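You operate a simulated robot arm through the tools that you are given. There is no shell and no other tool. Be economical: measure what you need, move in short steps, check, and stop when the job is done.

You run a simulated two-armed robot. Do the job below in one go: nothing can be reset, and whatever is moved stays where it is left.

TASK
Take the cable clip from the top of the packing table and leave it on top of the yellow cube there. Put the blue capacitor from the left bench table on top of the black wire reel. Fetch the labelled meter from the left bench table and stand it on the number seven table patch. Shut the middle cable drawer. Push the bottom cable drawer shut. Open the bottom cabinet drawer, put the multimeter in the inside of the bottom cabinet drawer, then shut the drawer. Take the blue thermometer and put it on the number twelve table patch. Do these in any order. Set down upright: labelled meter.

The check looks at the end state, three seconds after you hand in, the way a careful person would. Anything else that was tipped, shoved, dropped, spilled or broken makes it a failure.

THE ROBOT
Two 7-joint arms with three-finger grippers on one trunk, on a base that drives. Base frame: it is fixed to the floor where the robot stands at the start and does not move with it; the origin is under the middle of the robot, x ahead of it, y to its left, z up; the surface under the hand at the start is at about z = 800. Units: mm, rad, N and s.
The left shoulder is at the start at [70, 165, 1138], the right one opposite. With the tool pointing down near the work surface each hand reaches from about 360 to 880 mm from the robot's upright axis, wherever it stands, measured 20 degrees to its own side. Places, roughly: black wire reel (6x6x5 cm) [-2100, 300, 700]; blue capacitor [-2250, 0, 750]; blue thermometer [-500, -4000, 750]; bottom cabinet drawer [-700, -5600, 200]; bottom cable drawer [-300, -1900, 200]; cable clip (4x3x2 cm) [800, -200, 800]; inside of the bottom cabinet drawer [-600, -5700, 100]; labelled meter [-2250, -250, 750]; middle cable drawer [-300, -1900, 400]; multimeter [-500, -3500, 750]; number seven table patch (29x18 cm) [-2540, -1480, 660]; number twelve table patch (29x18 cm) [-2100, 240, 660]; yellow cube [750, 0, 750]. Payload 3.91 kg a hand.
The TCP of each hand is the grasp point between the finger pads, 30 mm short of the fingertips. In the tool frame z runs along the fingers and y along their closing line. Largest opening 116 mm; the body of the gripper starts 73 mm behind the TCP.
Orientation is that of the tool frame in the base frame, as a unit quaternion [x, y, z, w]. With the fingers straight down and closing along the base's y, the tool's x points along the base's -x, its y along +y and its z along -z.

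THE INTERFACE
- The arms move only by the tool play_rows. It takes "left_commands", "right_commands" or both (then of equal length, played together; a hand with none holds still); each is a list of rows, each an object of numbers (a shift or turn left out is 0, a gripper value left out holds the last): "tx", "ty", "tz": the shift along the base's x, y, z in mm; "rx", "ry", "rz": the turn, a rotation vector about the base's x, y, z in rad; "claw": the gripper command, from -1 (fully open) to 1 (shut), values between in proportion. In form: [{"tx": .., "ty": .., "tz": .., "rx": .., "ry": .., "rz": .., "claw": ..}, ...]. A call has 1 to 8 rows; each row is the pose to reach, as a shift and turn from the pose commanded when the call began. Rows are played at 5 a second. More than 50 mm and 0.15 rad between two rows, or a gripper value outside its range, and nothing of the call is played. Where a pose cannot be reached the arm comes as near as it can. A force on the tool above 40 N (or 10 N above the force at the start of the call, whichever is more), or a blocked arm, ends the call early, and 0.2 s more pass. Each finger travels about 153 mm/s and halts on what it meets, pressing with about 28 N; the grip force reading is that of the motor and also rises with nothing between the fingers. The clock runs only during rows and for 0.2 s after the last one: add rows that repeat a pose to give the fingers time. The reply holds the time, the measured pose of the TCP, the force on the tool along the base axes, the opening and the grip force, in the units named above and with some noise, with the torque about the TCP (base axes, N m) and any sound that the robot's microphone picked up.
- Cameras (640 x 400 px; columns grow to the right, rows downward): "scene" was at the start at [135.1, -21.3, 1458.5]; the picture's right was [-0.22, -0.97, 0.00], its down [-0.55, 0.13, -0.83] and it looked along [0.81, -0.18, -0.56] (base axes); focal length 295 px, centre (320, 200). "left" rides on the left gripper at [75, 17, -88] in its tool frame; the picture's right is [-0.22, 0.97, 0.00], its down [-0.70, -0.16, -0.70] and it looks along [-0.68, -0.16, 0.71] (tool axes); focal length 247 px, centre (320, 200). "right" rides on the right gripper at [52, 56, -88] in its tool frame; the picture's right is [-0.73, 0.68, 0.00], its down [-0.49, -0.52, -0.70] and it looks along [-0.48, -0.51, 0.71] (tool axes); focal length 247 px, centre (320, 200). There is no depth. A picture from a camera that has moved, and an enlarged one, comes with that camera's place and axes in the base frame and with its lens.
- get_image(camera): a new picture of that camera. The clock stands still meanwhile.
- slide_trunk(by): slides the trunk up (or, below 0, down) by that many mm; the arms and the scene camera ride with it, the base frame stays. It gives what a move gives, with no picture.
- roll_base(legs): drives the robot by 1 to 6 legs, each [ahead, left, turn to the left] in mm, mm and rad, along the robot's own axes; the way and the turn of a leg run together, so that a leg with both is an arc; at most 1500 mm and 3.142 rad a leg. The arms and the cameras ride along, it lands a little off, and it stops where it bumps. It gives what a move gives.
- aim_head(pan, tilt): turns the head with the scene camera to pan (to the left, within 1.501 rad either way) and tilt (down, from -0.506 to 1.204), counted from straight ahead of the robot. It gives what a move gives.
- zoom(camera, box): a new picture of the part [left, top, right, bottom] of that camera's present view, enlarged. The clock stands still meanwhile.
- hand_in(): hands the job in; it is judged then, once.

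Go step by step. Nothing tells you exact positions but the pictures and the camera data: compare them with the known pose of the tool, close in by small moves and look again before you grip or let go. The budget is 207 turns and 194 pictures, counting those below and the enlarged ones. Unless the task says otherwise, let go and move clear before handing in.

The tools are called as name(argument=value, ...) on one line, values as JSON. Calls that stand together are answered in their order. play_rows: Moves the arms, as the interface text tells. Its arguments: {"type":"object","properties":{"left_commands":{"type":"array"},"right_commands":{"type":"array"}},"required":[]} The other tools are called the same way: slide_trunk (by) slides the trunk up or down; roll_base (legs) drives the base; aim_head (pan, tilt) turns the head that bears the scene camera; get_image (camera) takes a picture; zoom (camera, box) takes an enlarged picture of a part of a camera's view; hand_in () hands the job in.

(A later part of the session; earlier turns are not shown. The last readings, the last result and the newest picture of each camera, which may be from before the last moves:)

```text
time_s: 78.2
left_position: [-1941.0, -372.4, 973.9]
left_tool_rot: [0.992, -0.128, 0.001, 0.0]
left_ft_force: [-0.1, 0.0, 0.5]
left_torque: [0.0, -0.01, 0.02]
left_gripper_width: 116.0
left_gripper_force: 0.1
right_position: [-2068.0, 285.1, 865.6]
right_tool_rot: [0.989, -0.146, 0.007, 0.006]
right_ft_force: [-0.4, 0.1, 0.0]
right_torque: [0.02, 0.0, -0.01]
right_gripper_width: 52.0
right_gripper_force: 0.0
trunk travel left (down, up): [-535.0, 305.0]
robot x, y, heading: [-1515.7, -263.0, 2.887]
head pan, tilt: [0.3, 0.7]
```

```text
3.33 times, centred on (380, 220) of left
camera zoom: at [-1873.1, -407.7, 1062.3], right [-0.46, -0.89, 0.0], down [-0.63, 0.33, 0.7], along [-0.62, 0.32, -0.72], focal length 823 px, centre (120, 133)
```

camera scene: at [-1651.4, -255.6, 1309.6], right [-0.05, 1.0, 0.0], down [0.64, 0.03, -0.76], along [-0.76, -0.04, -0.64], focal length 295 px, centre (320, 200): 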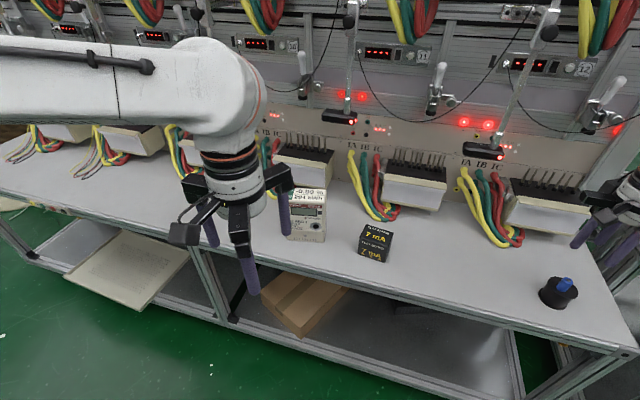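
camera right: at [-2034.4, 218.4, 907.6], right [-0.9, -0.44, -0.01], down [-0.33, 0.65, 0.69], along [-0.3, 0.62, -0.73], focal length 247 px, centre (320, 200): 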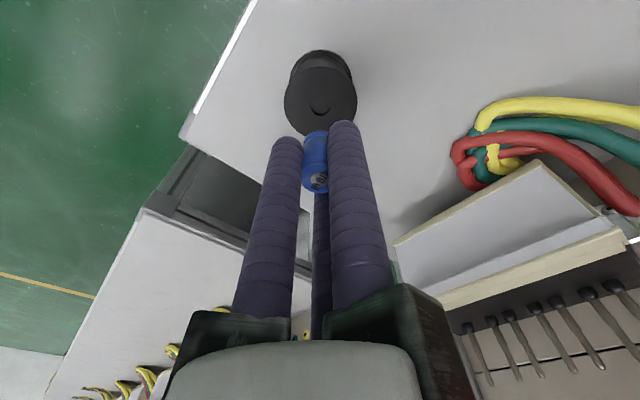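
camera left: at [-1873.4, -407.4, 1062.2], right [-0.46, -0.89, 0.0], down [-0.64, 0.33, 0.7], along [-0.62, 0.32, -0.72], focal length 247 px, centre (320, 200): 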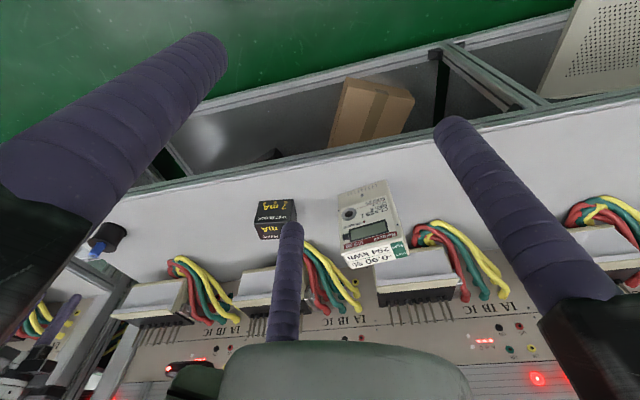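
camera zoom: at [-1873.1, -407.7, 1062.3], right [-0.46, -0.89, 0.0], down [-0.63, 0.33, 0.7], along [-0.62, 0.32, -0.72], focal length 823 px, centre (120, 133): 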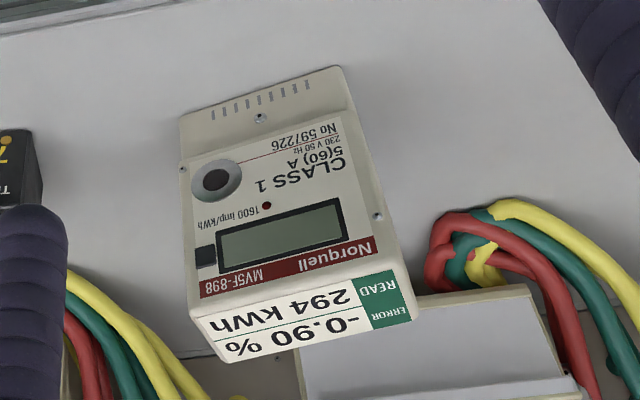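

The meter is about 110 wide, 50 deep and 155 tall, centred near (-2258,-329), facing roughly +x with its top near z 815. I turn the left hand so its fingers close front to back, and bring it above.

play_rows(left_commands=[{"tx": -38, "ty": 5, "tz": -8, "rz": -0.148}, {"tx": -77, "ty": 11, "tz": -16, "rz": -0.296}, {"tx": -115, "ty": 16, "tz": -24, "rz": -0.444}, {"tx": -154, "ty": 22, "tz": -32, "rz": -0.592}, {"tx": -192, "ty": 27, "tz": -40, "rz": -0.74}, {"tx": -230, "ty": 33, "tz": -48, "rz": -0.888}, {"tx": -268, "ty": 38, "tz": -56, "rz": -1.036}, {"tx": -307, "ty": 44, "tz": -64, "rz": -1.184}])

play_rows(left_commands=[{"rz": -0.148}, {"rz": -0.166}, {"rz": -0.166}])

get_image(camera="left")

get_image(camera="scene")

```text
time_s: 80.0
left_position: [-2249.5, -328.7, 906.9]
left_tool_rot: [0.751, -0.66, 0.002, 0.0]
left_ft_force: [-1.0, 0.0, 0.1]
left_torque: [0.01, -0.04, 0.0]
left_gripper_width: 116.2
left_gripper_force: 0.1
right_position: [-2071.2, 286.1, 864.0]
right_tool_rot: [0.989, -0.146, 0.009, 0.006]
right_ft_force: [-0.5, -0.1, 0.1]
right_torque: [-0.03, -0.05, 0.02]
right_gripper_width: 52.0
right_gripper_force: 0.1
trunk travel left (down, up): [-535.0, 305.0]
robot x, y, heading: [-1516.3, -263.5, 2.887]
head pan, tilt: [0.3, 0.7]
```

```text
time_s: 80.8
left_position: [-2247.6, -329.2, 908.4]
left_tool_rot: [-0.694, 0.72, -0.001, -0.001]
left_ft_force: [0.0, 0.0, -0.1]
left_torque: [0.0, 0.04, 0.01]
left_gripper_width: 115.9
left_gripper_force: 0.1
right_position: [-2069.2, 285.2, 865.4]
right_tool_rot: [0.989, -0.145, 0.007, 0.006]
right_ft_force: [0.2, -0.3, -0.3]
right_torque: [0.04, -0.03, 0.02]
right_gripper_width: 52.2
right_gripper_force: 0.0
trunk travel left (down, up): [-535.0, 305.0]
robot x, y, heading: [-1517.5, -261.2, 2.892]
head pan, tilt: [0.3, 0.7]
```

```text
128 pictures are left
camera left: at [-2267.6, -402.2, 997.4], right [-0.97, 0.26, 0.0], down [0.18, 0.69, 0.7], along [0.18, 0.67, -0.72], focal length 247 px, centre (320, 200)
```

left: 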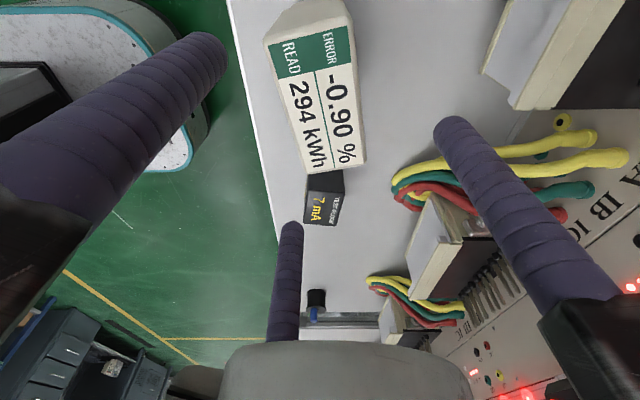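

```text
127 pictures are left
camera scene: at [-1651.5, -255.7, 1309.6], right [-0.05, 1.0, 0.0], down [0.64, 0.03, -0.76], along [-0.76, -0.04, -0.64], focal length 295 px, centre (320, 200)
```

scene: 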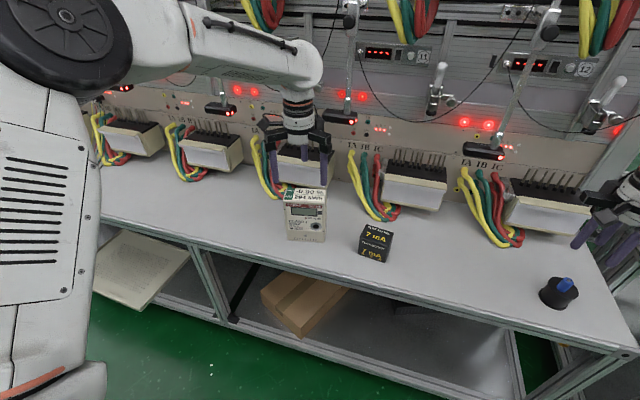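

The top face reads as centred near (-2250,-322). I adjust slightly, lower to just above it and recheck.

play_rows(left_commands=[{"tx": 4, "ty": 3, "tz": -20, "rz": -0.04}, {"tx": 9, "ty": 6, "tz": -40, "rz": -0.04}, {"tx": 9, "ty": 6, "tz": -55, "rz": -0.04}, {"tx": 9, "ty": 6, "tz": -55, "rz": -0.04}])

get_image(camera="left")

zoom(camera="scene", box=[250, 130, 370, 250])

```text
time_s: 81.8
left_position: [-2239.2, -322.4, 854.5]
left_tool_rot: [-0.68, 0.734, -0.002, -0.001]
left_ft_force: [-0.4, 0.4, -0.4]
left_torque: [-0.01, 0.01, 0.04]
left_gripper_width: 116.0
left_gripper_force: 0.1
right_position: [-2069.8, 285.6, 865.5]
right_tool_rot: [0.989, -0.145, 0.007, 0.005]
right_ft_force: [0.0, 0.3, -0.3]
right_torque: [0.01, 0.03, -0.02]
right_gripper_width: 52.2
right_gripper_force: 0.1
trunk travel left (down, up): [-535.0, 305.0]
robot x, y, heading: [-1517.4, -262.8, 2.891]
head pan, tilt: [0.3, 0.7]
```

```text
126 pictures are left
camera left: at [-2262.3, -395.2, 943.3], right [-0.95, 0.3, 0.0], down [0.21, 0.68, 0.7], along [0.21, 0.67, -0.72], focal length 247 px, centre (320, 200)
```

left: 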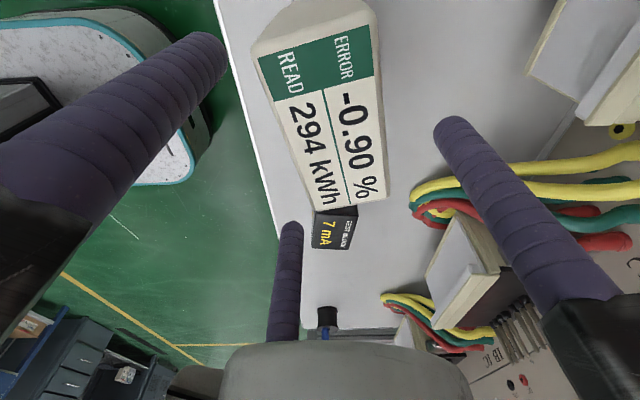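

```text
3.33 times, centred on (310, 190) of scene
camera zoom: at [-1651.2, -255.7, 1309.6], right [-0.05, 1.0, 0.0], down [0.64, 0.03, -0.76], along [-0.76, -0.04, -0.64], focal length 983 px, centre (353, 233)
```

zoom: 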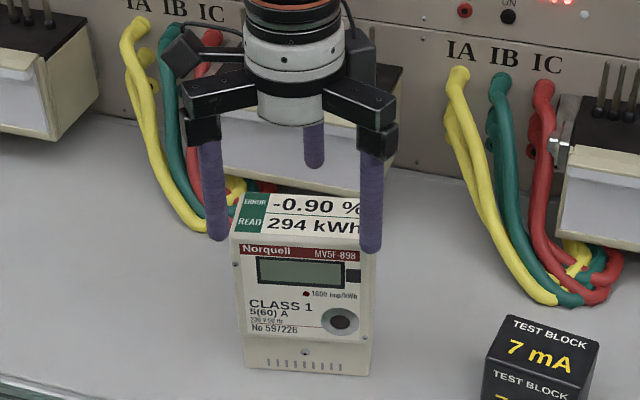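

Clearances look like about 10 mm at the front fingers and 20 mm at the back one. I lower along the meter's sides to grip height.

play_rows(left_commands=[{"tx": 2, "ty": 3}, {"tx": 2, "ty": 3, "tz": -15}, {"tx": 2, "ty": 3, "tz": -35}, {"tx": 2, "ty": 3, "tz": -60}, {"tx": 2, "ty": 3, "tz": -80}, {"tx": 2, "ty": 3, "tz": -80}])

get_image(camera="left")

zoom(camera="scene", box=[250, 130, 370, 250])

```text
time_s: 83.2
left_position: [-2236.1, -318.6, 774.5]
left_tool_rot: [-0.68, 0.733, -0.001, -0.001]
left_ft_force: [-0.1, -0.2, 0.3]
left_torque: [0.03, -0.03, -0.02]
left_gripper_width: 115.9
left_gripper_force: 0.1
right_position: [-2069.5, 285.4, 864.8]
right_tool_rot: [0.989, -0.145, 0.007, 0.006]
right_ft_force: [-0.9, 0.6, 0.0]
right_torque: [-0.03, 0.01, 0.02]
right_gripper_width: 52.2
right_gripper_force: 0.1
trunk travel left (down, up): [-535.0, 305.0]
robot x, y, heading: [-1520.0, -263.1, 2.887]
head pan, tilt: [0.3, 0.7]
```

```text
124 pictures are left
camera left: at [-2258.9, -392.1, 862.5], right [-0.95, 0.3, 0.0], down [0.21, 0.68, 0.7], along [0.21, 0.67, -0.72], focal length 247 px, centre (320, 200)
```

left: 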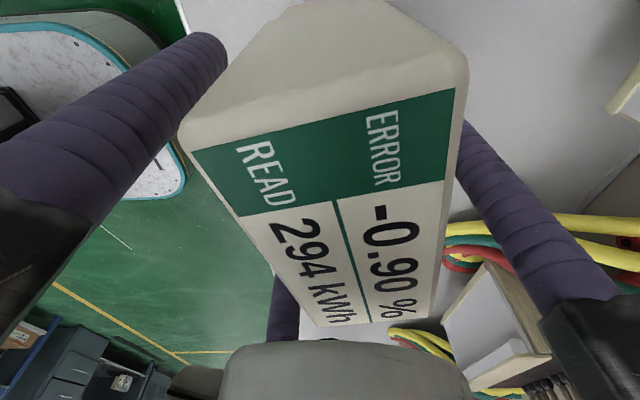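

```text
3.33 times, centred on (310, 190) of scene
camera zoom: at [-1651.1, -255.7, 1309.6], right [-0.05, 1.0, 0.0], down [0.64, 0.03, -0.76], along [-0.76, -0.04, -0.64], focal length 983 px, centre (353, 233)
```

zoom: 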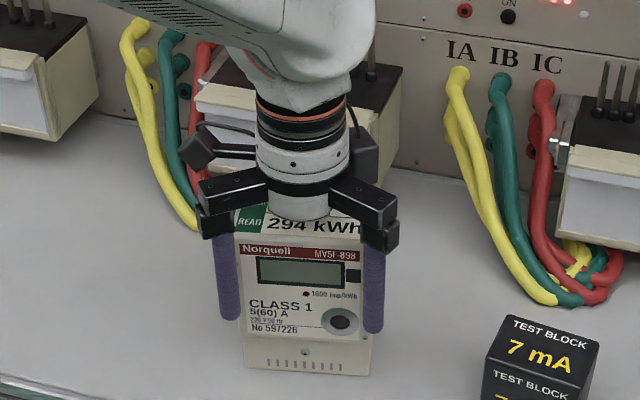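

The fingers straddle the meter, so I close on it.

play_rows(left_commands=[{"claw": -0.5}, {"claw": 0.0}, {"claw": 0.5}, {"claw": 1}, {"claw": 1}, {"claw": 1}])

zoom(camera="scene", box=[250, 130, 370, 250])

```text
time_s: 84.6
left_position: [-2237.0, -320.0, 773.7]
left_tool_rot: [-0.68, 0.733, -0.001, -0.003]
left_ft_force: [0.1, -1.1, 0.2]
left_torque: [-0.36, 0.11, -0.01]
left_gripper_width: 82.0
left_gripper_force: 28.0
right_position: [-2069.6, 286.0, 866.4]
right_tool_rot: [0.989, -0.144, 0.007, 0.006]
right_ft_force: [-0.2, 0.5, 0.1]
right_torque: [0.03, 0.0, 0.01]
right_gripper_width: 52.2
right_gripper_force: 0.1
trunk travel left (down, up): [-535.0, 305.0]
robot x, y, heading: [-1518.4, -260.6, 2.892]
head pan, tilt: [0.3, 0.7]
```

```text
3.33 times, centred on (310, 190) of scene
camera zoom: at [-1651.5, -255.8, 1309.6], right [-0.05, 1.0, 0.0], down [0.64, 0.03, -0.76], along [-0.76, -0.04, -0.64], focal length 983 px, centre (353, 233)
```

zoom: 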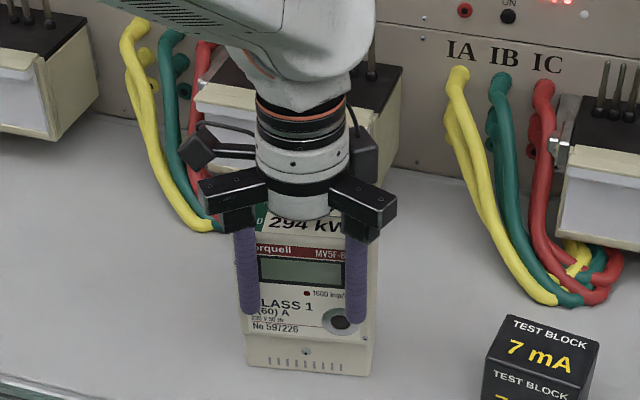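

Gripped at 82 mm. I lift 70 mm and check, then look along the bench to the left.

play_rows(left_commands=[{"tz": 10}, {"tz": 30}, {"tz": 50}, {"tz": 70}, {"tz": 70}])

get_image(camera="scene")

roll_base(legs=[[-150, 0, 0]])

aim_head(pan=1.0, tilt=0.5)

get_image(camera="scene")

```text
time_s: 85.8
left_position: [-2237.8, -319.3, 845.1]
left_tool_rot: [-0.68, 0.733, -0.001, 0.0]
left_ft_force: [0.3, 0.2, -4.7]
left_torque: [-0.03, -0.07, -0.03]
left_gripper_width: 82.2
left_gripper_force: 27.9
right_position: [-2070.6, 286.0, 863.9]
right_tool_rot: [0.989, -0.144, 0.007, 0.005]
right_ft_force: [-0.1, 0.4, -0.1]
right_torque: [-0.01, 0.0, -0.01]
right_gripper_width: 52.5
right_gripper_force: 0.0
trunk travel left (down, up): [-535.0, 305.0]
robot x, y, heading: [-1516.3, -262.0, 2.887]
head pan, tilt: [0.3, 0.7]
```

```text
121 pictures are left
camera scene: at [-1652.5, -255.7, 1309.4], right [-0.05, 1.0, 0.0], down [0.64, 0.03, -0.76], along [-0.76, -0.04, -0.65], focal length 295 px, centre (320, 200)
```

scene: 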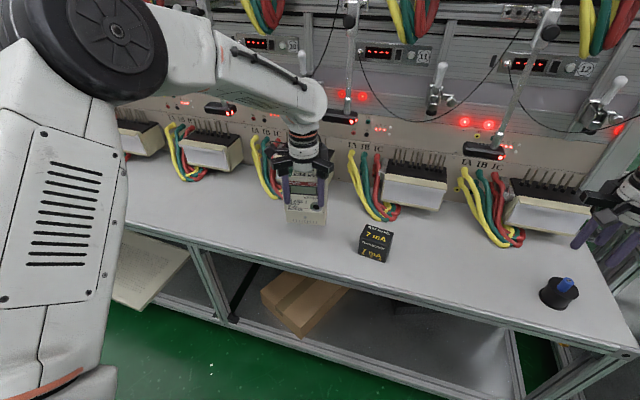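

```text
time_s: 87.1
left_position: [-2093.0, -358.7, 846.1]
left_tool_rot: [-0.68, 0.733, 0.0, -0.001]
left_ft_force: [-0.2, -0.5, -4.4]
left_torque: [0.01, -0.05, -0.02]
left_gripper_width: 82.4
left_gripper_force: 28.2
right_position: [-1926.2, 247.6, 865.4]
right_tool_rot: [0.989, -0.144, 0.007, 0.005]
right_ft_force: [-0.9, 0.4, 0.1]
right_torque: [0.0, -0.01, -0.02]
right_gripper_width: 52.4
right_gripper_force: 0.1
trunk travel left (down, up): [-535.0, 305.0]
robot x, y, heading: [-1374.6, -300.6, 2.888]
head pan, tilt: [0.3, 0.7]
```

```text
time_s: 88.2
left_position: [-2093.4, -357.9, 843.5]
left_tool_rot: [-0.68, 0.733, -0.001, -0.001]
left_ft_force: [0.2, 0.4, -4.2]
left_torque: [-0.03, -0.09, -0.02]
left_gripper_width: 82.0
left_gripper_force: 27.7
right_position: [-1926.7, 248.1, 866.0]
right_tool_rot: [0.99, -0.144, 0.007, 0.005]
right_ft_force: [-0.2, -0.2, 0.6]
right_torque: [0.02, 0.01, -0.02]
right_gripper_width: 52.1
right_gripper_force: 0.0
trunk travel left (down, up): [-535.0, 305.0]
robot x, y, heading: [-1370.8, -297.1, 2.893]
head pan, tilt: [1.0, 0.499]
```

```text
120 pictures are left
camera scene: at [-1489.9, -350.8, 1327.2], right [-0.68, 0.73, 0.0], down [0.35, 0.33, -0.88], along [-0.64, -0.6, -0.48], focal length 295 px, centre (320, 200)
```

scene: 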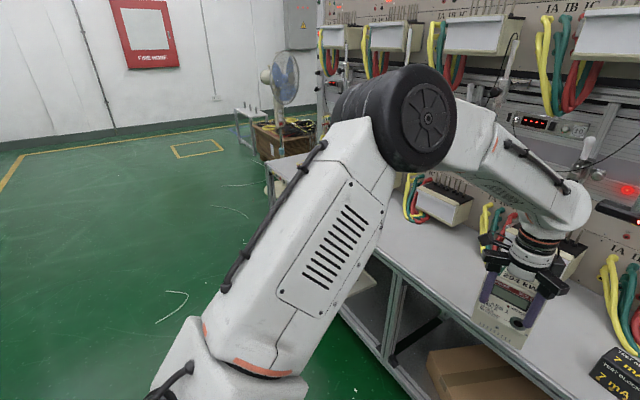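

The floor to the left is clear and the meter hangs level. I drive left along the bench in one leg and look again.

roll_base(legs=[[0, 1000, 0]])

aim_head(pan=0.3, tilt=0.6)

get_image(camera="scene")

```text
time_s: 93.5
left_position: [-2334.8, -1354.5, 845.1]
left_tool_rot: [-0.688, 0.726, 0.0, -0.001]
left_ft_force: [-0.2, -0.3, -4.2]
left_torque: [0.0, -0.06, 0.0]
left_gripper_width: 82.3
left_gripper_force: 27.3
right_position: [-2180.5, -747.4, 865.4]
right_tool_rot: [0.991, -0.134, 0.008, 0.005]
right_ft_force: [-0.3, -0.4, -0.4]
right_torque: [0.02, 0.0, 0.03]
right_gripper_width: 52.2
right_gripper_force: 0.0
trunk travel left (down, up): [-535.0, 305.0]
robot x, y, heading: [-1612.6, -1282.3, 2.903]
head pan, tilt: [1.0, 0.499]
```

```text
time_s: 94.5
left_position: [-2333.4, -1354.8, 843.4]
left_tool_rot: [-0.688, 0.725, -0.001, -0.001]
left_ft_force: [0.4, -0.3, -4.4]
left_torque: [0.03, -0.05, -0.01]
left_gripper_width: 82.1
left_gripper_force: 27.6
right_position: [-2179.7, -746.7, 866.0]
right_tool_rot: [0.991, -0.135, 0.007, 0.005]
right_ft_force: [0.6, -0.6, -0.2]
right_torque: [-0.02, 0.03, 0.0]
right_gripper_width: 52.3
right_gripper_force: 0.1
trunk travel left (down, up): [-535.0, 305.0]
robot x, y, heading: [-1615.7, -1281.1, 2.912]
head pan, tilt: [0.3, 0.6]
```

```text
119 pictures are left
camera scene: at [-1753.6, -1278.9, 1318.2], right [-0.07, 1.0, 0.0], down [0.56, 0.04, -0.82], along [-0.82, -0.06, -0.57], focal length 295 px, centre (320, 200)
```

scene: 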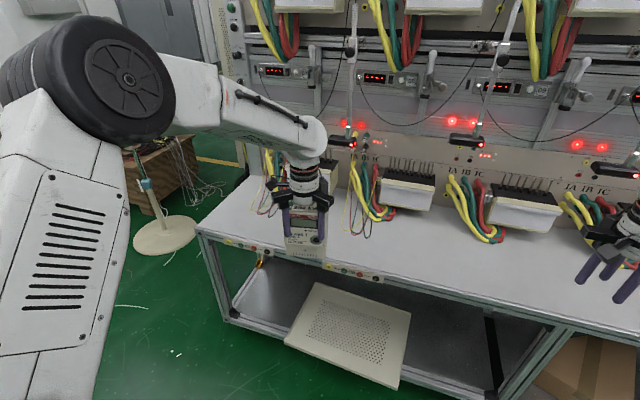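

The bench's left end and station 7 (leftmost) are in view. I zoom to look for a marking and to confirm the stickers.

zoom(camera="scene", box=[190, 130, 390, 290])

zoom(camera="scene", box=[240, 40, 560, 140])

```text
2.50 times, centred on (290, 210) of scene
camera zoom: at [-1753.6, -1278.9, 1318.2], right [-0.07, 1.0, 0.0], down [0.56, 0.04, -0.82], along [-0.82, -0.06, -0.57], focal length 737 px, centre (395, 175)
```

zoom: 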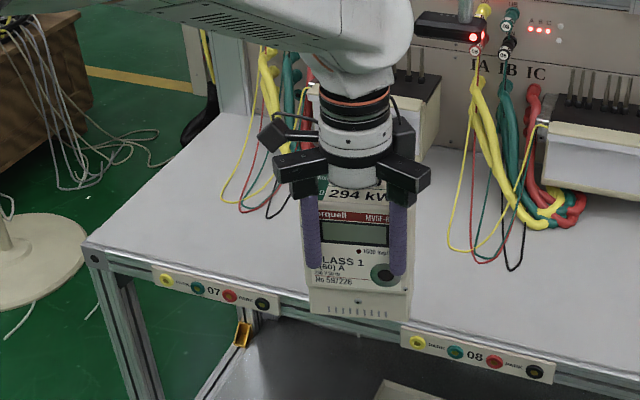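

```text
2.00 times, centred on (400, 90) of scene
camera zoom: at [-1753.6, -1278.9, 1318.2], right [-0.07, 1.0, 0.0], down [0.56, 0.04, -0.82], along [-0.82, -0.06, -0.57], focal length 590 px, centre (160, 420)
```

zoom: 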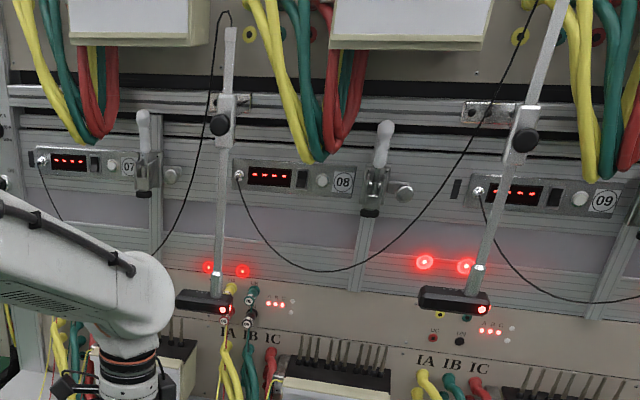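

Plate "07" on the front edge and the sticker on the panel match the given patch location (-2540,-1480). I drive left and ahead so the meter hangs over the front-centre of that patch.

roll_base(legs=[[0, 130, 0], [130, 0, 0]])

get_image(camera="scene")

get_image(camera="left")

```text
time_s: 96.7
left_position: [-2494.4, -1454.7, 844.3]
left_tool_rot: [-0.691, 0.723, -0.002, -0.001]
left_ft_force: [0.6, -0.1, -5.7]
left_torque: [0.01, -0.06, 0.01]
left_gripper_width: 82.3
left_gripper_force: 27.8
right_position: [-2343.9, -845.2, 863.8]
right_tool_rot: [0.991, -0.132, 0.008, 0.005]
right_ft_force: [0.2, 0.1, -0.5]
right_torque: [0.0, 0.01, 0.01]
right_gripper_width: 52.2
right_gripper_force: 0.0
trunk travel left (down, up): [-535.0, 305.0]
robot x, y, heading: [-1775.8, -1380.6, 2.917]
head pan, tilt: [0.3, 0.6]
```

```text
116 pictures are left
camera scene: at [-1914.5, -1374.9, 1318.1], right [-0.07, 1.0, 0.0], down [0.56, 0.04, -0.82], along [-0.82, -0.06, -0.57], focal length 295 px, centre (320, 200)
```

scene: 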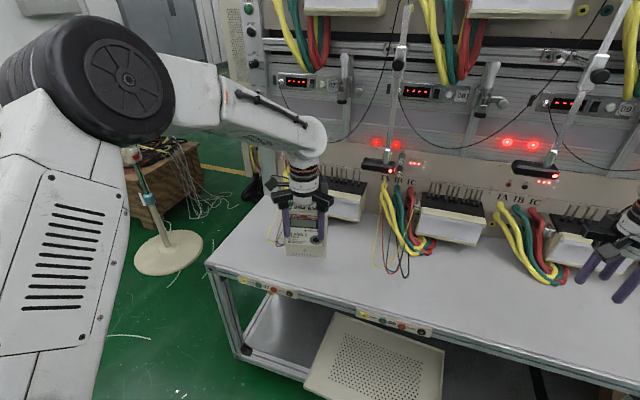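

```text
115 pictures are left
camera left: at [-2514.4, -1527.7, 932.7], right [-0.96, 0.27, 0.0], down [0.19, 0.69, 0.7], along [0.19, 0.67, -0.72], focal length 247 px, centre (320, 200)
```

left: 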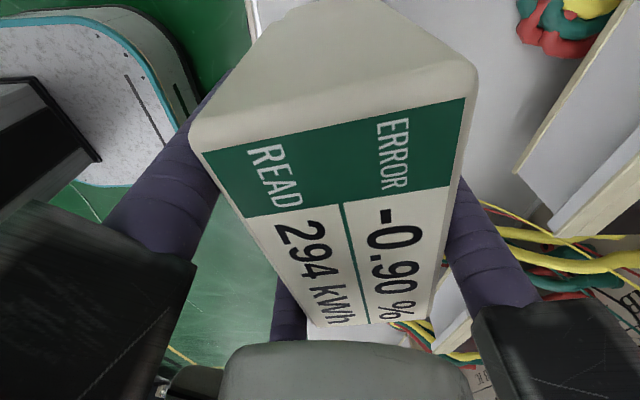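

The meter is already over the patch. I zoom once to see whether any loose leads lie under it.

zoom(camera="scene", box=[210, 170, 350, 300])

```text
3.08 times, centred on (280, 235) of scene
camera zoom: at [-1914.5, -1374.9, 1318.1], right [-0.07, 1.0, 0.0], down [0.56, 0.04, -0.82], along [-0.82, -0.06, -0.57], focal length 907 px, centre (443, 92)
```

zoom: 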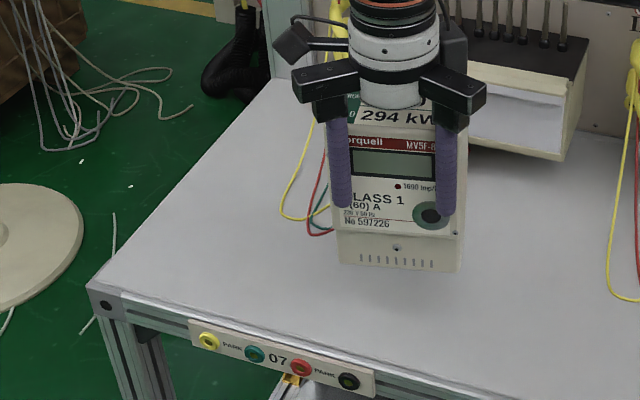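

The leads end about 25 mm behind where the meter will stand, so it is clear. I lower it to the table.

play_rows(left_commands=[{"tx": -3, "ty": -12, "tz": -25}, {"tx": -3, "ty": -12, "tz": -50}, {"tx": -3, "ty": -12, "tz": -62}, {"tx": -3, "ty": -12, "tz": -66}, {"tx": -3, "ty": -12, "tz": -69}, {"tx": -3, "ty": -12, "tz": -71}])

zoom(camera="scene", box=[210, 170, 350, 300])

```text
time_s: 98.1
left_position: [-2497.9, -1467.2, 773.5]
left_tool_rot: [-0.69, 0.724, -0.001, -0.001]
left_ft_force: [0.2, -0.4, -0.2]
left_torque: [-0.21, -0.08, 0.04]
left_gripper_width: 82.4
left_gripper_force: 28.7
right_position: [-2342.0, -845.4, 865.5]
right_tool_rot: [0.991, -0.131, 0.008, 0.006]
right_ft_force: [-0.2, 0.1, -0.3]
right_torque: [0.01, -0.02, 0.02]
right_gripper_width: 52.1
right_gripper_force: 0.0
trunk travel left (down, up): [-535.0, 305.0]
robot x, y, heading: [-1777.3, -1381.4, 2.916]
head pan, tilt: [0.3, 0.6]
```

```text
3.08 times, centred on (280, 235) of scene
camera zoom: at [-1913.5, -1375.1, 1318.3], right [-0.07, 1.0, 0.0], down [0.56, 0.04, -0.82], along [-0.82, -0.06, -0.57], focal length 907 px, centre (443, 92)
```

zoom: 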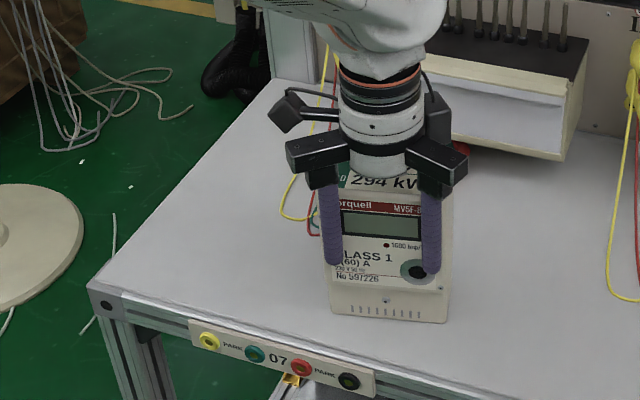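

The weight is off (force near zero), so the meter stands on the table. I open and rise straight up.

play_rows(left_commands=[{"claw": 0.2}, {"claw": -0.3}, {"claw": -0.8}, {"claw": -0.9}, {"tz": 20}, {"tz": 60}, {"tz": 100}, {"tz": 130}])

zoom(camera="scene", box=[190, 130, 370, 300])

```text
time_s: 99.9
left_position: [-2496.4, -1468.2, 906.9]
left_tool_rot: [-0.69, 0.724, -0.001, -0.001]
left_ft_force: [0.1, 0.1, -0.2]
left_torque: [0.01, 0.01, 0.04]
left_gripper_width: 110.0
left_gripper_force: 0.0
right_position: [-2342.3, -844.3, 866.2]
right_tool_rot: [0.991, -0.131, 0.006, 0.005]
right_ft_force: [0.7, -0.2, 0.4]
right_torque: [0.01, 0.0, -0.02]
right_gripper_width: 52.2
right_gripper_force: 0.1
trunk travel left (down, up): [-535.0, 305.0]
robot x, y, heading: [-1775.0, -1381.6, 2.921]
head pan, tilt: [0.3, 0.6]
```

```text
2.35 times, centred on (280, 215) of scene
camera zoom: at [-1912.8, -1375.0, 1318.2], right [-0.07, 1.0, 0.0], down [0.56, 0.04, -0.83], along [-0.82, -0.06, -0.56], focal length 694 px, centre (414, 165)
```

zoom: 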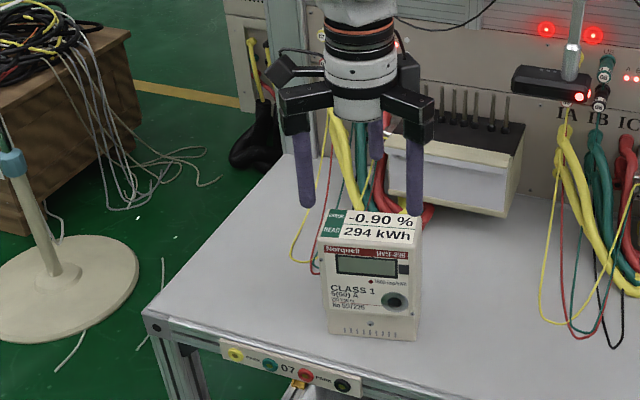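

The meter stands upright on patch seven. I back away, and restore the left wrist while the arms are clear.

roll_base(legs=[[-600, 0, 0]])

play_rows(left_commands=[{"rz": 0.148, "tx": 30, "tz": 15}, {"rz": 0.296, "tx": 60, "tz": 30}, {"rz": 0.444, "tx": 90, "tz": 45}, {"rz": 0.592, "tx": 120, "tz": 60}, {"rz": 0.74, "tx": 150, "tz": 75}, {"rz": 0.888, "tx": 180, "tz": 90}, {"rz": 1.036, "tx": 210, "tz": 90}, {"rz": 1.184, "tx": 240, "tz": 90}], right_commands=[{"tx": 10, "tz": 15}, {"tx": 20, "tz": 30}, {"tx": 30, "tz": 45}, {"tx": 40, "tz": 60}, {"tx": 50, "tz": 75}, {"tx": 60, "tz": 90}, {"tx": 80, "tz": 90}, {"tx": 100, "tz": 90}])

aim_head(pan=1.2, tilt=0.4)

get_image(camera="scene")

```text
time_s: 103.3
left_position: [-1899.8, -1604.0, 906.4]
left_tool_rot: [-0.69, 0.723, 0.0, -0.001]
left_ft_force: [0.2, 0.2, 0.0]
left_torque: [0.02, -0.01, -0.03]
left_gripper_width: 109.9
left_gripper_force: 0.2
right_position: [-1745.7, -982.3, 864.4]
right_tool_rot: [0.991, -0.132, 0.007, 0.005]
right_ft_force: [-0.3, -0.3, -0.3]
right_torque: [-0.03, 0.02, 0.02]
right_gripper_width: 52.1
right_gripper_force: 0.1
trunk travel left (down, up): [-535.0, 305.0]
robot x, y, heading: [-1178.1, -1515.6, 2.916]
head pan, tilt: [0.3, 0.6]
```

```text
time_s: 105.2
left_position: [-1658.7, -1604.6, 996.2]
left_tool_rot: [0.977, -0.215, 0.0, 0.001]
left_ft_force: [-0.6, 0.1, 0.1]
left_torque: [0.05, -0.02, -0.01]
left_gripper_width: 110.3
left_gripper_force: 0.0
right_position: [-1644.1, -983.6, 958.0]
right_tool_rot: [0.991, -0.132, 0.006, 0.004]
right_ft_force: [-0.7, 0.3, 0.7]
right_torque: [0.02, -0.01, 0.01]
right_gripper_width: 52.1
right_gripper_force: 0.1
trunk travel left (down, up): [-535.0, 305.0]
robot x, y, heading: [-1173.2, -1513.7, 2.919]
head pan, tilt: [0.3, 0.6]
```

```text
time_s: 106.3
left_position: [-1659.9, -1603.0, 995.1]
left_tool_rot: [0.976, -0.217, 0.002, 0.0]
left_ft_force: [-0.2, -0.4, 0.5]
left_torque: [0.02, 0.0, -0.01]
left_gripper_width: 110.2
left_gripper_force: 0.0
right_position: [-1645.8, -982.4, 956.4]
right_tool_rot: [0.991, -0.132, 0.007, 0.005]
right_ft_force: [-0.4, -0.1, 0.2]
right_torque: [-0.04, -0.01, 0.0]
right_gripper_width: 52.3
right_gripper_force: 0.0
trunk travel left (down, up): [-535.0, 305.0]
robot x, y, heading: [-1177.5, -1516.2, 2.916]
head pan, tilt: [1.201, 0.4]
```

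```text
111 pictures are left
camera scene: at [-1280.4, -1581.9, 1336.4], right [-0.83, 0.56, 0.0], down [0.22, 0.32, -0.92], along [-0.52, -0.76, -0.39], focal length 295 px, centre (320, 200)
```

scene: 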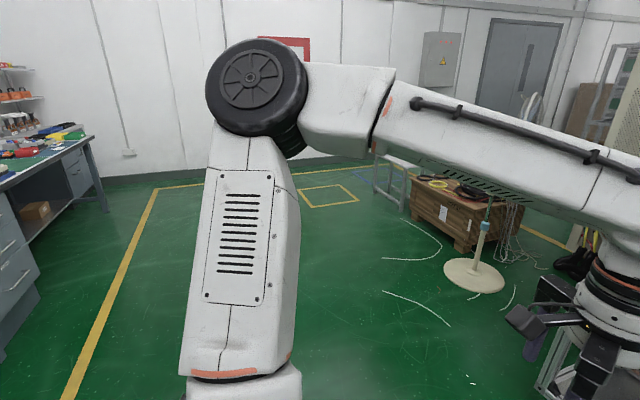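

The way is clear. I move a bit away from the drawers and turn to face them (+x).

roll_base(legs=[[200, 0, 0], [0, 0, -1.46], [0, 0, -1.455]])

aim_head(pan=-0.5, tilt=0.5)

get_image(camera="scene")

aim_head(pan=-1.2, tilt=0.4)

get_image(camera="scene")

```text
time_s: 115.1
left_position: [-928.7, -1264.7, 995.6]
left_tool_rot: [0.09, 0.996, 0.0, -0.002]
left_ft_force: [-0.2, 0.0, 0.3]
left_torque: [-0.01, 0.03, -0.01]
left_gripper_width: 109.9
left_gripper_force: 0.0
right_position: [-787.3, -1868.9, 956.2]
right_tool_rot: [0.005, 1.0, 0.004, -0.008]
right_ft_force: [0.0, 0.7, 0.6]
right_torque: [0.0, -0.01, -0.04]
right_gripper_width: 52.6
right_gripper_force: 0.1
trunk travel left (down, up): [-535.0, 305.0]
robot x, y, heading: [-1373.5, -1467.5, 0.029]
head pan, tilt: [1.201, 0.4]
```

```text
time_s: 116.8
left_position: [-929.2, -1264.0, 995.2]
left_tool_rot: [0.09, 0.996, 0.0, -0.002]
left_ft_force: [0.5, 0.4, -0.1]
left_torque: [0.0, -0.02, -0.02]
left_gripper_width: 110.3
left_gripper_force: 0.0
right_position: [-787.8, -1869.1, 956.1]
right_tool_rot: [0.005, 1.0, 0.004, -0.008]
right_ft_force: [0.6, 0.2, -0.3]
right_torque: [-0.02, 0.01, 0.03]
right_gripper_width: 52.1
right_gripper_force: 0.0
trunk travel left (down, up): [-535.0, 305.0]
robot x, y, heading: [-1374.2, -1469.5, 0.03]
head pan, tilt: [-0.499, 0.499]
```

```text
110 pictures are left
camera scene: at [-1243.4, -1511.5, 1327.3], right [-0.45, -0.89, 0.0], down [-0.43, 0.22, -0.88], along [0.78, -0.4, -0.48], focal length 295 px, centre (320, 200)
```

scene: 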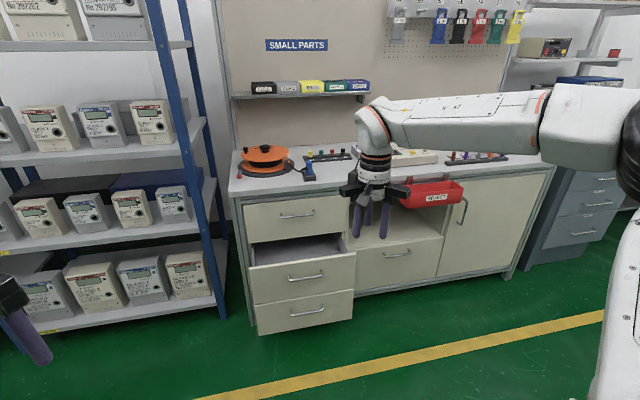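

```text
time_s: 117.9
left_position: [-928.2, -1264.6, 994.7]
left_tool_rot: [0.089, 0.996, 0.001, -0.002]
left_ft_force: [-0.4, 0.1, 0.0]
left_torque: [0.02, 0.03, 0.0]
left_gripper_width: 110.0
left_gripper_force: 0.1
right_position: [-787.5, -1868.2, 955.1]
right_tool_rot: [0.005, 1.0, 0.004, -0.008]
right_ft_force: [0.9, -1.0, 0.8]
right_torque: [-0.01, -0.03, 0.01]
right_gripper_width: 52.4
right_gripper_force: 0.1
trunk travel left (down, up): [-535.0, 305.0]
robot x, y, heading: [-1376.0, -1472.3, 0.023]
head pan, tilt: [-1.201, 0.4]
```

```text
109 pictures are left
camera scene: at [-1288.5, -1555.7, 1336.4], right [-0.92, -0.39, 0.0], down [-0.15, 0.36, -0.92], along [0.36, -0.85, -0.39], focal length 295 px, centre (320, 200)
```

scene: 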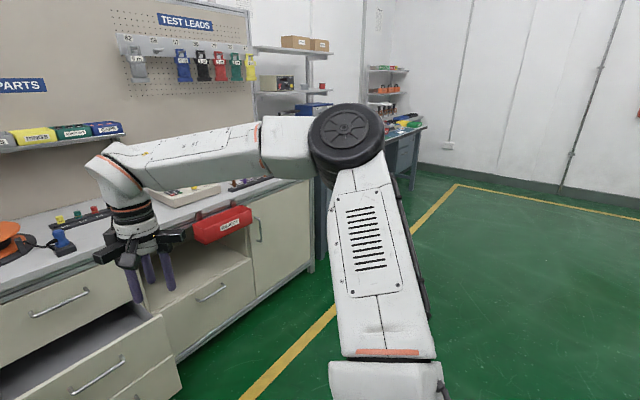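

The cabinet is angled like the bench, its face pointing along about (-0.97,0.25). The middle drawer is well out and the bottom one partly out. I square up, lower the trunk, and point the closed right hand forward to push.

roll_base(legs=[[0, 0, -0.277]])

slide_trunk(by=-380)

aim_head(pan=0.0, tilt=0.35)

get_image(camera="scene")

```text
time_s: 119.2
left_position: [-889.3, -1396.8, 995.8]
left_tool_rot: [0.229, 0.973, 0.0, 0.0]
left_ft_force: [0.7, -0.1, -0.5]
left_torque: [-0.01, 0.01, -0.01]
left_gripper_width: 110.2
left_gripper_force: 0.1
right_position: [-920.4, -2015.6, 954.5]
right_tool_rot: [0.145, 0.989, 0.006, -0.007]
right_ft_force: [-0.3, -0.1, 0.4]
right_torque: [0.02, 0.02, 0.0]
right_gripper_width: 52.1
right_gripper_force: 0.0
trunk travel left (down, up): [-535.0, 305.0]
robot x, y, heading: [-1376.6, -1471.2, -0.253]
head pan, tilt: [-1.201, 0.4]
```

```text
time_s: 122.9
left_position: [-888.6, -1395.4, 614.3]
left_tool_rot: [0.229, 0.973, 0.0, -0.001]
left_ft_force: [0.0, 0.8, -0.8]
left_torque: [0.02, 0.01, -0.01]
left_gripper_width: 110.4
left_gripper_force: 0.1
right_position: [-921.8, -2016.9, 576.5]
right_tool_rot: [0.145, 0.989, 0.006, -0.007]
right_ft_force: [0.2, -0.3, -0.4]
right_torque: [0.0, 0.01, 0.0]
right_gripper_width: 52.2
right_gripper_force: 0.0
trunk travel left (down, up): [-155.0, 685.0]
robot x, y, heading: [-1375.2, -1471.1, -0.251]
head pan, tilt: [-1.201, 0.4]
```

```text
time_s: 124.3
left_position: [-888.9, -1396.1, 616.1]
left_tool_rot: [0.229, 0.973, 0.001, 0.001]
left_ft_force: [0.2, 0.0, 0.9]
left_torque: [0.0, 0.01, -0.01]
left_gripper_width: 110.5
left_gripper_force: 0.0
right_position: [-921.3, -2015.5, 576.0]
right_tool_rot: [0.144, 0.989, 0.006, -0.007]
right_ft_force: [0.2, 0.0, -0.2]
right_torque: [0.01, -0.03, -0.02]
right_gripper_width: 52.2
right_gripper_force: 0.0
trunk travel left (down, up): [-155.0, 685.0]
robot x, y, heading: [-1374.1, -1470.1, -0.253]
head pan, tilt: [0.0, 0.351]
```

```text
108 pictures are left
camera scene: at [-1236.1, -1507.7, 961.0], right [-0.25, -0.97, 0.0], down [-0.33, 0.09, -0.94], along [0.91, -0.24, -0.34], focal length 295 px, centre (320, 200)
```

scene: 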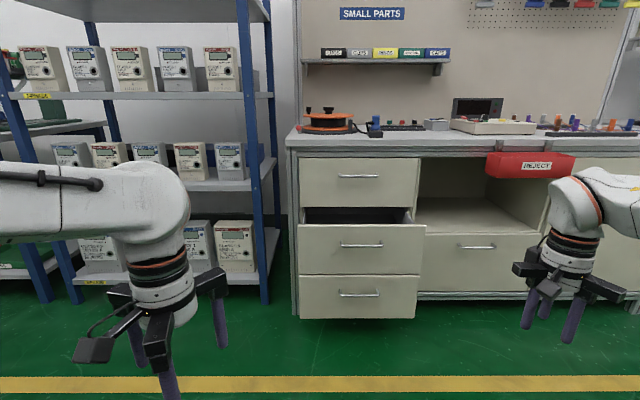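

The handles triangulate to about (-412,-1868,479) for the middle drawer, (-399,-1880,267) for the bottom, and (-257,-1914,675) for the shut top one. So the middle one is out about 160 mm and the bottom about 146 mm. I turn the closed right hand forward.

play_rows(right_commands=[{"tx": 16, "ty": 23, "tz": -6, "rx": -0.036, "ry": -0.143, "claw": 1}, {"tx": 32, "ty": 46, "tz": -12, "rx": -0.072, "ry": -0.284}, {"tx": 47, "ty": 69, "tz": -20, "rx": -0.108, "ry": -0.426}, {"tx": 63, "ty": 92, "tz": -28, "rx": -0.144, "ry": -0.568}, {"tx": 79, "ty": 115, "tz": -36, "rx": -0.18, "ry": -0.71}, {"tx": 95, "ty": 138, "tz": -44, "rx": -0.216, "ry": -0.852}, {"tx": 110, "ty": 161, "tz": -52, "rx": -0.252, "ry": -0.994}, {"tx": 126, "ty": 185, "tz": -60, "rx": -0.288, "ry": -1.136}])

play_rows(right_commands=[{"rx": -0.036, "ry": -0.142}, {"rx": -0.072, "ry": -0.284}, {"rx": -0.09, "ry": -0.35}, {"rx": -0.09, "ry": -0.35}])

get_image(camera="scene")

get_image(camera="right")

```text
time_s: 126.1
left_position: [-889.5, -1397.7, 615.7]
left_tool_rot: [0.229, 0.973, 0.0, -0.002]
left_ft_force: [-0.1, 0.7, -0.1]
left_torque: [-0.02, -0.01, 0.02]
left_gripper_width: 110.3
left_gripper_force: 0.0
right_position: [-832.2, -1981.9, 514.9]
right_tool_rot: [0.076, 0.834, -0.01, 0.546]
right_ft_force: [-0.2, 0.4, 0.5]
right_torque: [0.02, 0.03, 0.06]
right_gripper_width: 9.3
right_gripper_force: 27.7
right hand out of reach, approached as far as the arm can: row 4, 5, 6, 7, 8
trunk travel left (down, up): [-155.0, 685.0]
robot x, y, heading: [-1371.5, -1468.5, -0.253]
head pan, tilt: [0.0, 0.351]
```

```text
time_s: 127.1
left_position: [-889.5, -1395.5, 615.1]
left_tool_rot: [0.229, 0.973, 0.0, -0.002]
left_ft_force: [-0.4, 0.0, 0.1]
left_torque: [0.01, 0.04, 0.0]
left_gripper_width: 110.1
left_gripper_force: 0.1
right_position: [-831.0, -1980.4, 516.5]
right_tool_rot: [0.051, 0.724, -0.035, 0.687]
right_ft_force: [0.3, -0.6, -0.1]
right_torque: [-0.02, -0.06, 0.0]
right_gripper_width: 9.2
right_gripper_force: 28.1
trunk travel left (down, up): [-155.0, 685.0]
robot x, y, heading: [-1371.7, -1470.8, -0.256]
head pan, tilt: [0.0, 0.351]
```

```text
107 pictures are left
camera scene: at [-1236.1, -1507.7, 961.0], right [-0.25, -0.97, 0.0], down [-0.33, 0.09, -0.94], along [0.91, -0.24, -0.34], focal length 295 px, centre (320, 200)
```

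scene: 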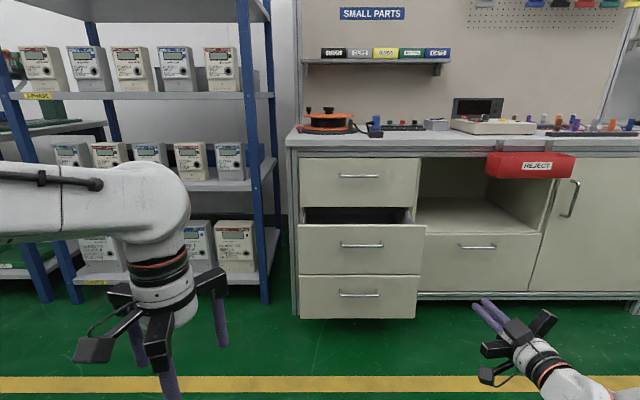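

```text
106 pictures are left
camera right: at [-914.9, -1913.6, 470.8], right [0.12, 0.66, 0.74], down [-0.73, -0.45, 0.51], along [0.67, -0.61, 0.43], focal length 247 px, centre (320, 200)
```

right: 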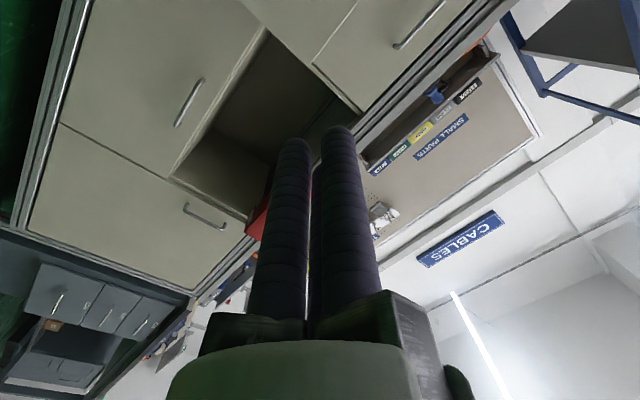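

The hand now points forward and level. I drive left and ahead so the fingertips face the middle drawer above its handle.

roll_base(legs=[[0, 214, 0], [310, 0, 0]])

play_rows(right_commands=[{"rz": -0.06}, {"rz": -0.12}])

aim_head(pan=-0.25, tilt=0.6)

get_image(camera="scene")

get_image(camera="right")

```text
time_s: 130.5
left_position: [-532.4, -1263.5, 614.7]
left_tool_rot: [0.226, 0.974, 0.0, -0.002]
left_ft_force: [0.9, -0.6, 0.1]
left_torque: [0.01, 0.04, -0.02]
left_gripper_width: 110.3
left_gripper_force: 0.1
right_position: [-472.5, -1849.5, 516.4]
right_tool_rot: [0.049, 0.725, -0.032, 0.686]
right_ft_force: [-0.7, -0.5, -0.2]
right_torque: [0.0, 0.02, 0.01]
right_gripper_width: 9.4
right_gripper_force: 28.1
trunk travel left (down, up): [-155.0, 685.0]
robot x, y, heading: [-1016.4, -1341.4, -0.245]
head pan, tilt: [0.0, 0.351]
```

```text
time_s: 131.1
left_position: [-534.5, -1262.7, 615.3]
left_tool_rot: [0.226, 0.974, 0.0, -0.001]
left_ft_force: [0.2, -0.8, -0.7]
left_torque: [-0.06, -0.01, 0.02]
left_gripper_width: 110.2
left_gripper_force: 0.0
right_position: [-479.7, -1858.8, 527.7]
right_tool_rot: [0.067, 0.722, -0.05, 0.687]
right_ft_force: [-0.2, -0.5, 0.2]
right_torque: [0.02, 0.0, -0.02]
right_gripper_width: 9.2
right_gripper_force: 28.3
right hand out of reach, approached as far as the arm can: row 1, 2
trunk travel left (down, up): [-155.0, 685.0]
robot x, y, heading: [-1018.4, -1337.6, -0.244]
head pan, tilt: [0.0, 0.351]
```

```text
time_s: 131.8
left_position: [-532.7, -1264.1, 614.8]
left_tool_rot: [0.226, 0.974, 0.0, 0.0]
left_ft_force: [0.2, 0.0, 0.6]
left_torque: [-0.02, -0.05, -0.01]
left_gripper_width: 110.1
left_gripper_force: 0.1
right_position: [-479.7, -1858.4, 528.8]
right_tool_rot: [0.067, 0.722, -0.05, 0.687]
right_ft_force: [-0.5, 0.5, -0.3]
right_torque: [-0.03, -0.03, -0.02]
right_gripper_width: 9.2
right_gripper_force: 28.0
trunk travel left (down, up): [-155.0, 685.0]
robot x, y, heading: [-1020.8, -1339.9, -0.251]
head pan, tilt: [-0.25, 0.6]
```

```text
105 pictures are left
camera scene: at [-892.0, -1396.3, 938.3], right [-0.48, -0.88, 0.0], down [-0.5, 0.27, -0.83], along [0.73, -0.39, -0.56], focal length 295 px, centre (320, 200)
```

scene: 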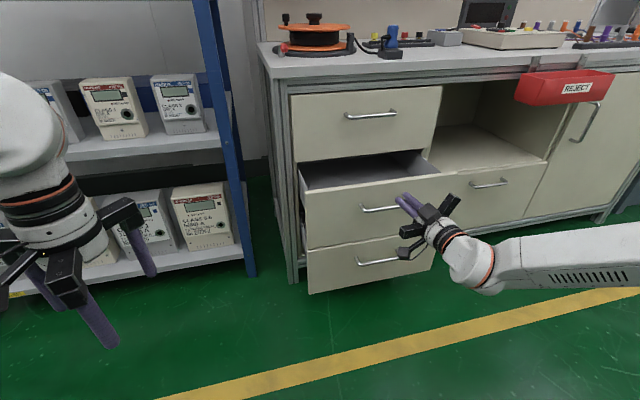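

```text
104 pictures are left
camera right: at [-559.9, -1787.2, 481.9], right [0.15, 0.65, 0.75], down [-0.75, -0.42, 0.51], along [0.64, -0.64, 0.43], focal length 247 px, centre (320, 200)
```

right: 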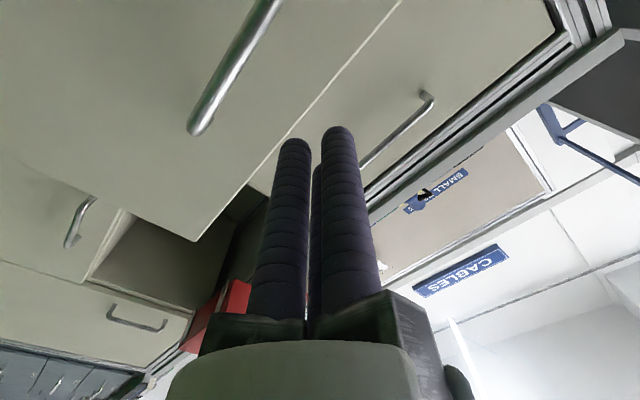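

The fingertips are about 66 mm in front of the middle drawer and slightly high. I lower the trunk 15 mm and push by driving ahead in short legs.

slide_trunk(by=-15)

roll_base(legs=[[100, 0, 0]])

get_image(camera="scene")

```text
time_s: 132.5
left_position: [-532.8, -1264.5, 600.8]
left_tool_rot: [0.226, 0.974, 0.0, -0.001]
left_ft_force: [0.8, 0.5, -0.1]
left_torque: [0.01, -0.02, 0.04]
left_gripper_width: 110.0
left_gripper_force: 0.0
right_position: [-480.0, -1857.9, 512.9]
right_tool_rot: [0.067, 0.722, -0.049, 0.686]
right_ft_force: [0.2, 0.7, 0.1]
right_torque: [0.03, 0.03, 0.02]
right_gripper_width: 9.2
right_gripper_force: 28.4
trunk travel left (down, up): [-140.0, 700.0]
robot x, y, heading: [-1014.4, -1336.7, -0.25]
head pan, tilt: [-0.25, 0.6]
```

```text
time_s: 133.6
left_position: [-434.0, -1288.7, 600.2]
left_tool_rot: [0.227, 0.974, 0.0, -0.001]
left_ft_force: [0.2, 0.3, 0.3]
left_torque: [-0.01, -0.04, -0.03]
left_gripper_width: 110.1
left_gripper_force: 0.1
right_position: [-380.9, -1883.7, 512.1]
right_tool_rot: [0.067, 0.722, -0.05, 0.687]
right_ft_force: [-0.3, 0.3, -0.5]
right_torque: [-0.02, 0.0, 0.01]
right_gripper_width: 9.1
right_gripper_force: 27.7
trunk travel left (down, up): [-140.0, 700.0]
robot x, y, heading: [-917.7, -1360.0, -0.248]
head pan, tilt: [-0.25, 0.6]
```

```text
103 pictures are left
camera scene: at [-793.0, -1421.7, 923.2], right [-0.48, -0.88, 0.0], down [-0.5, 0.27, -0.82], along [0.72, -0.39, -0.57], focal length 295 px, centre (320, 200)
```

scene: 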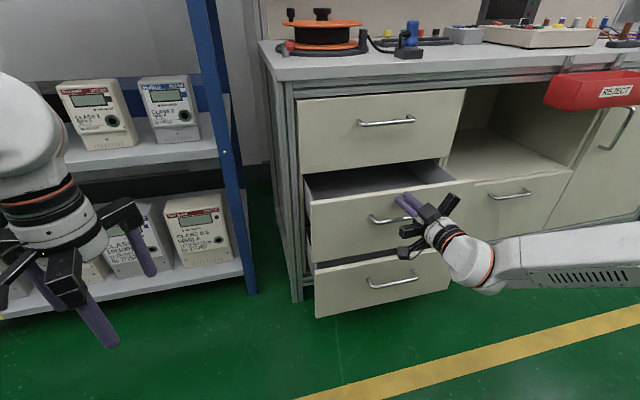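

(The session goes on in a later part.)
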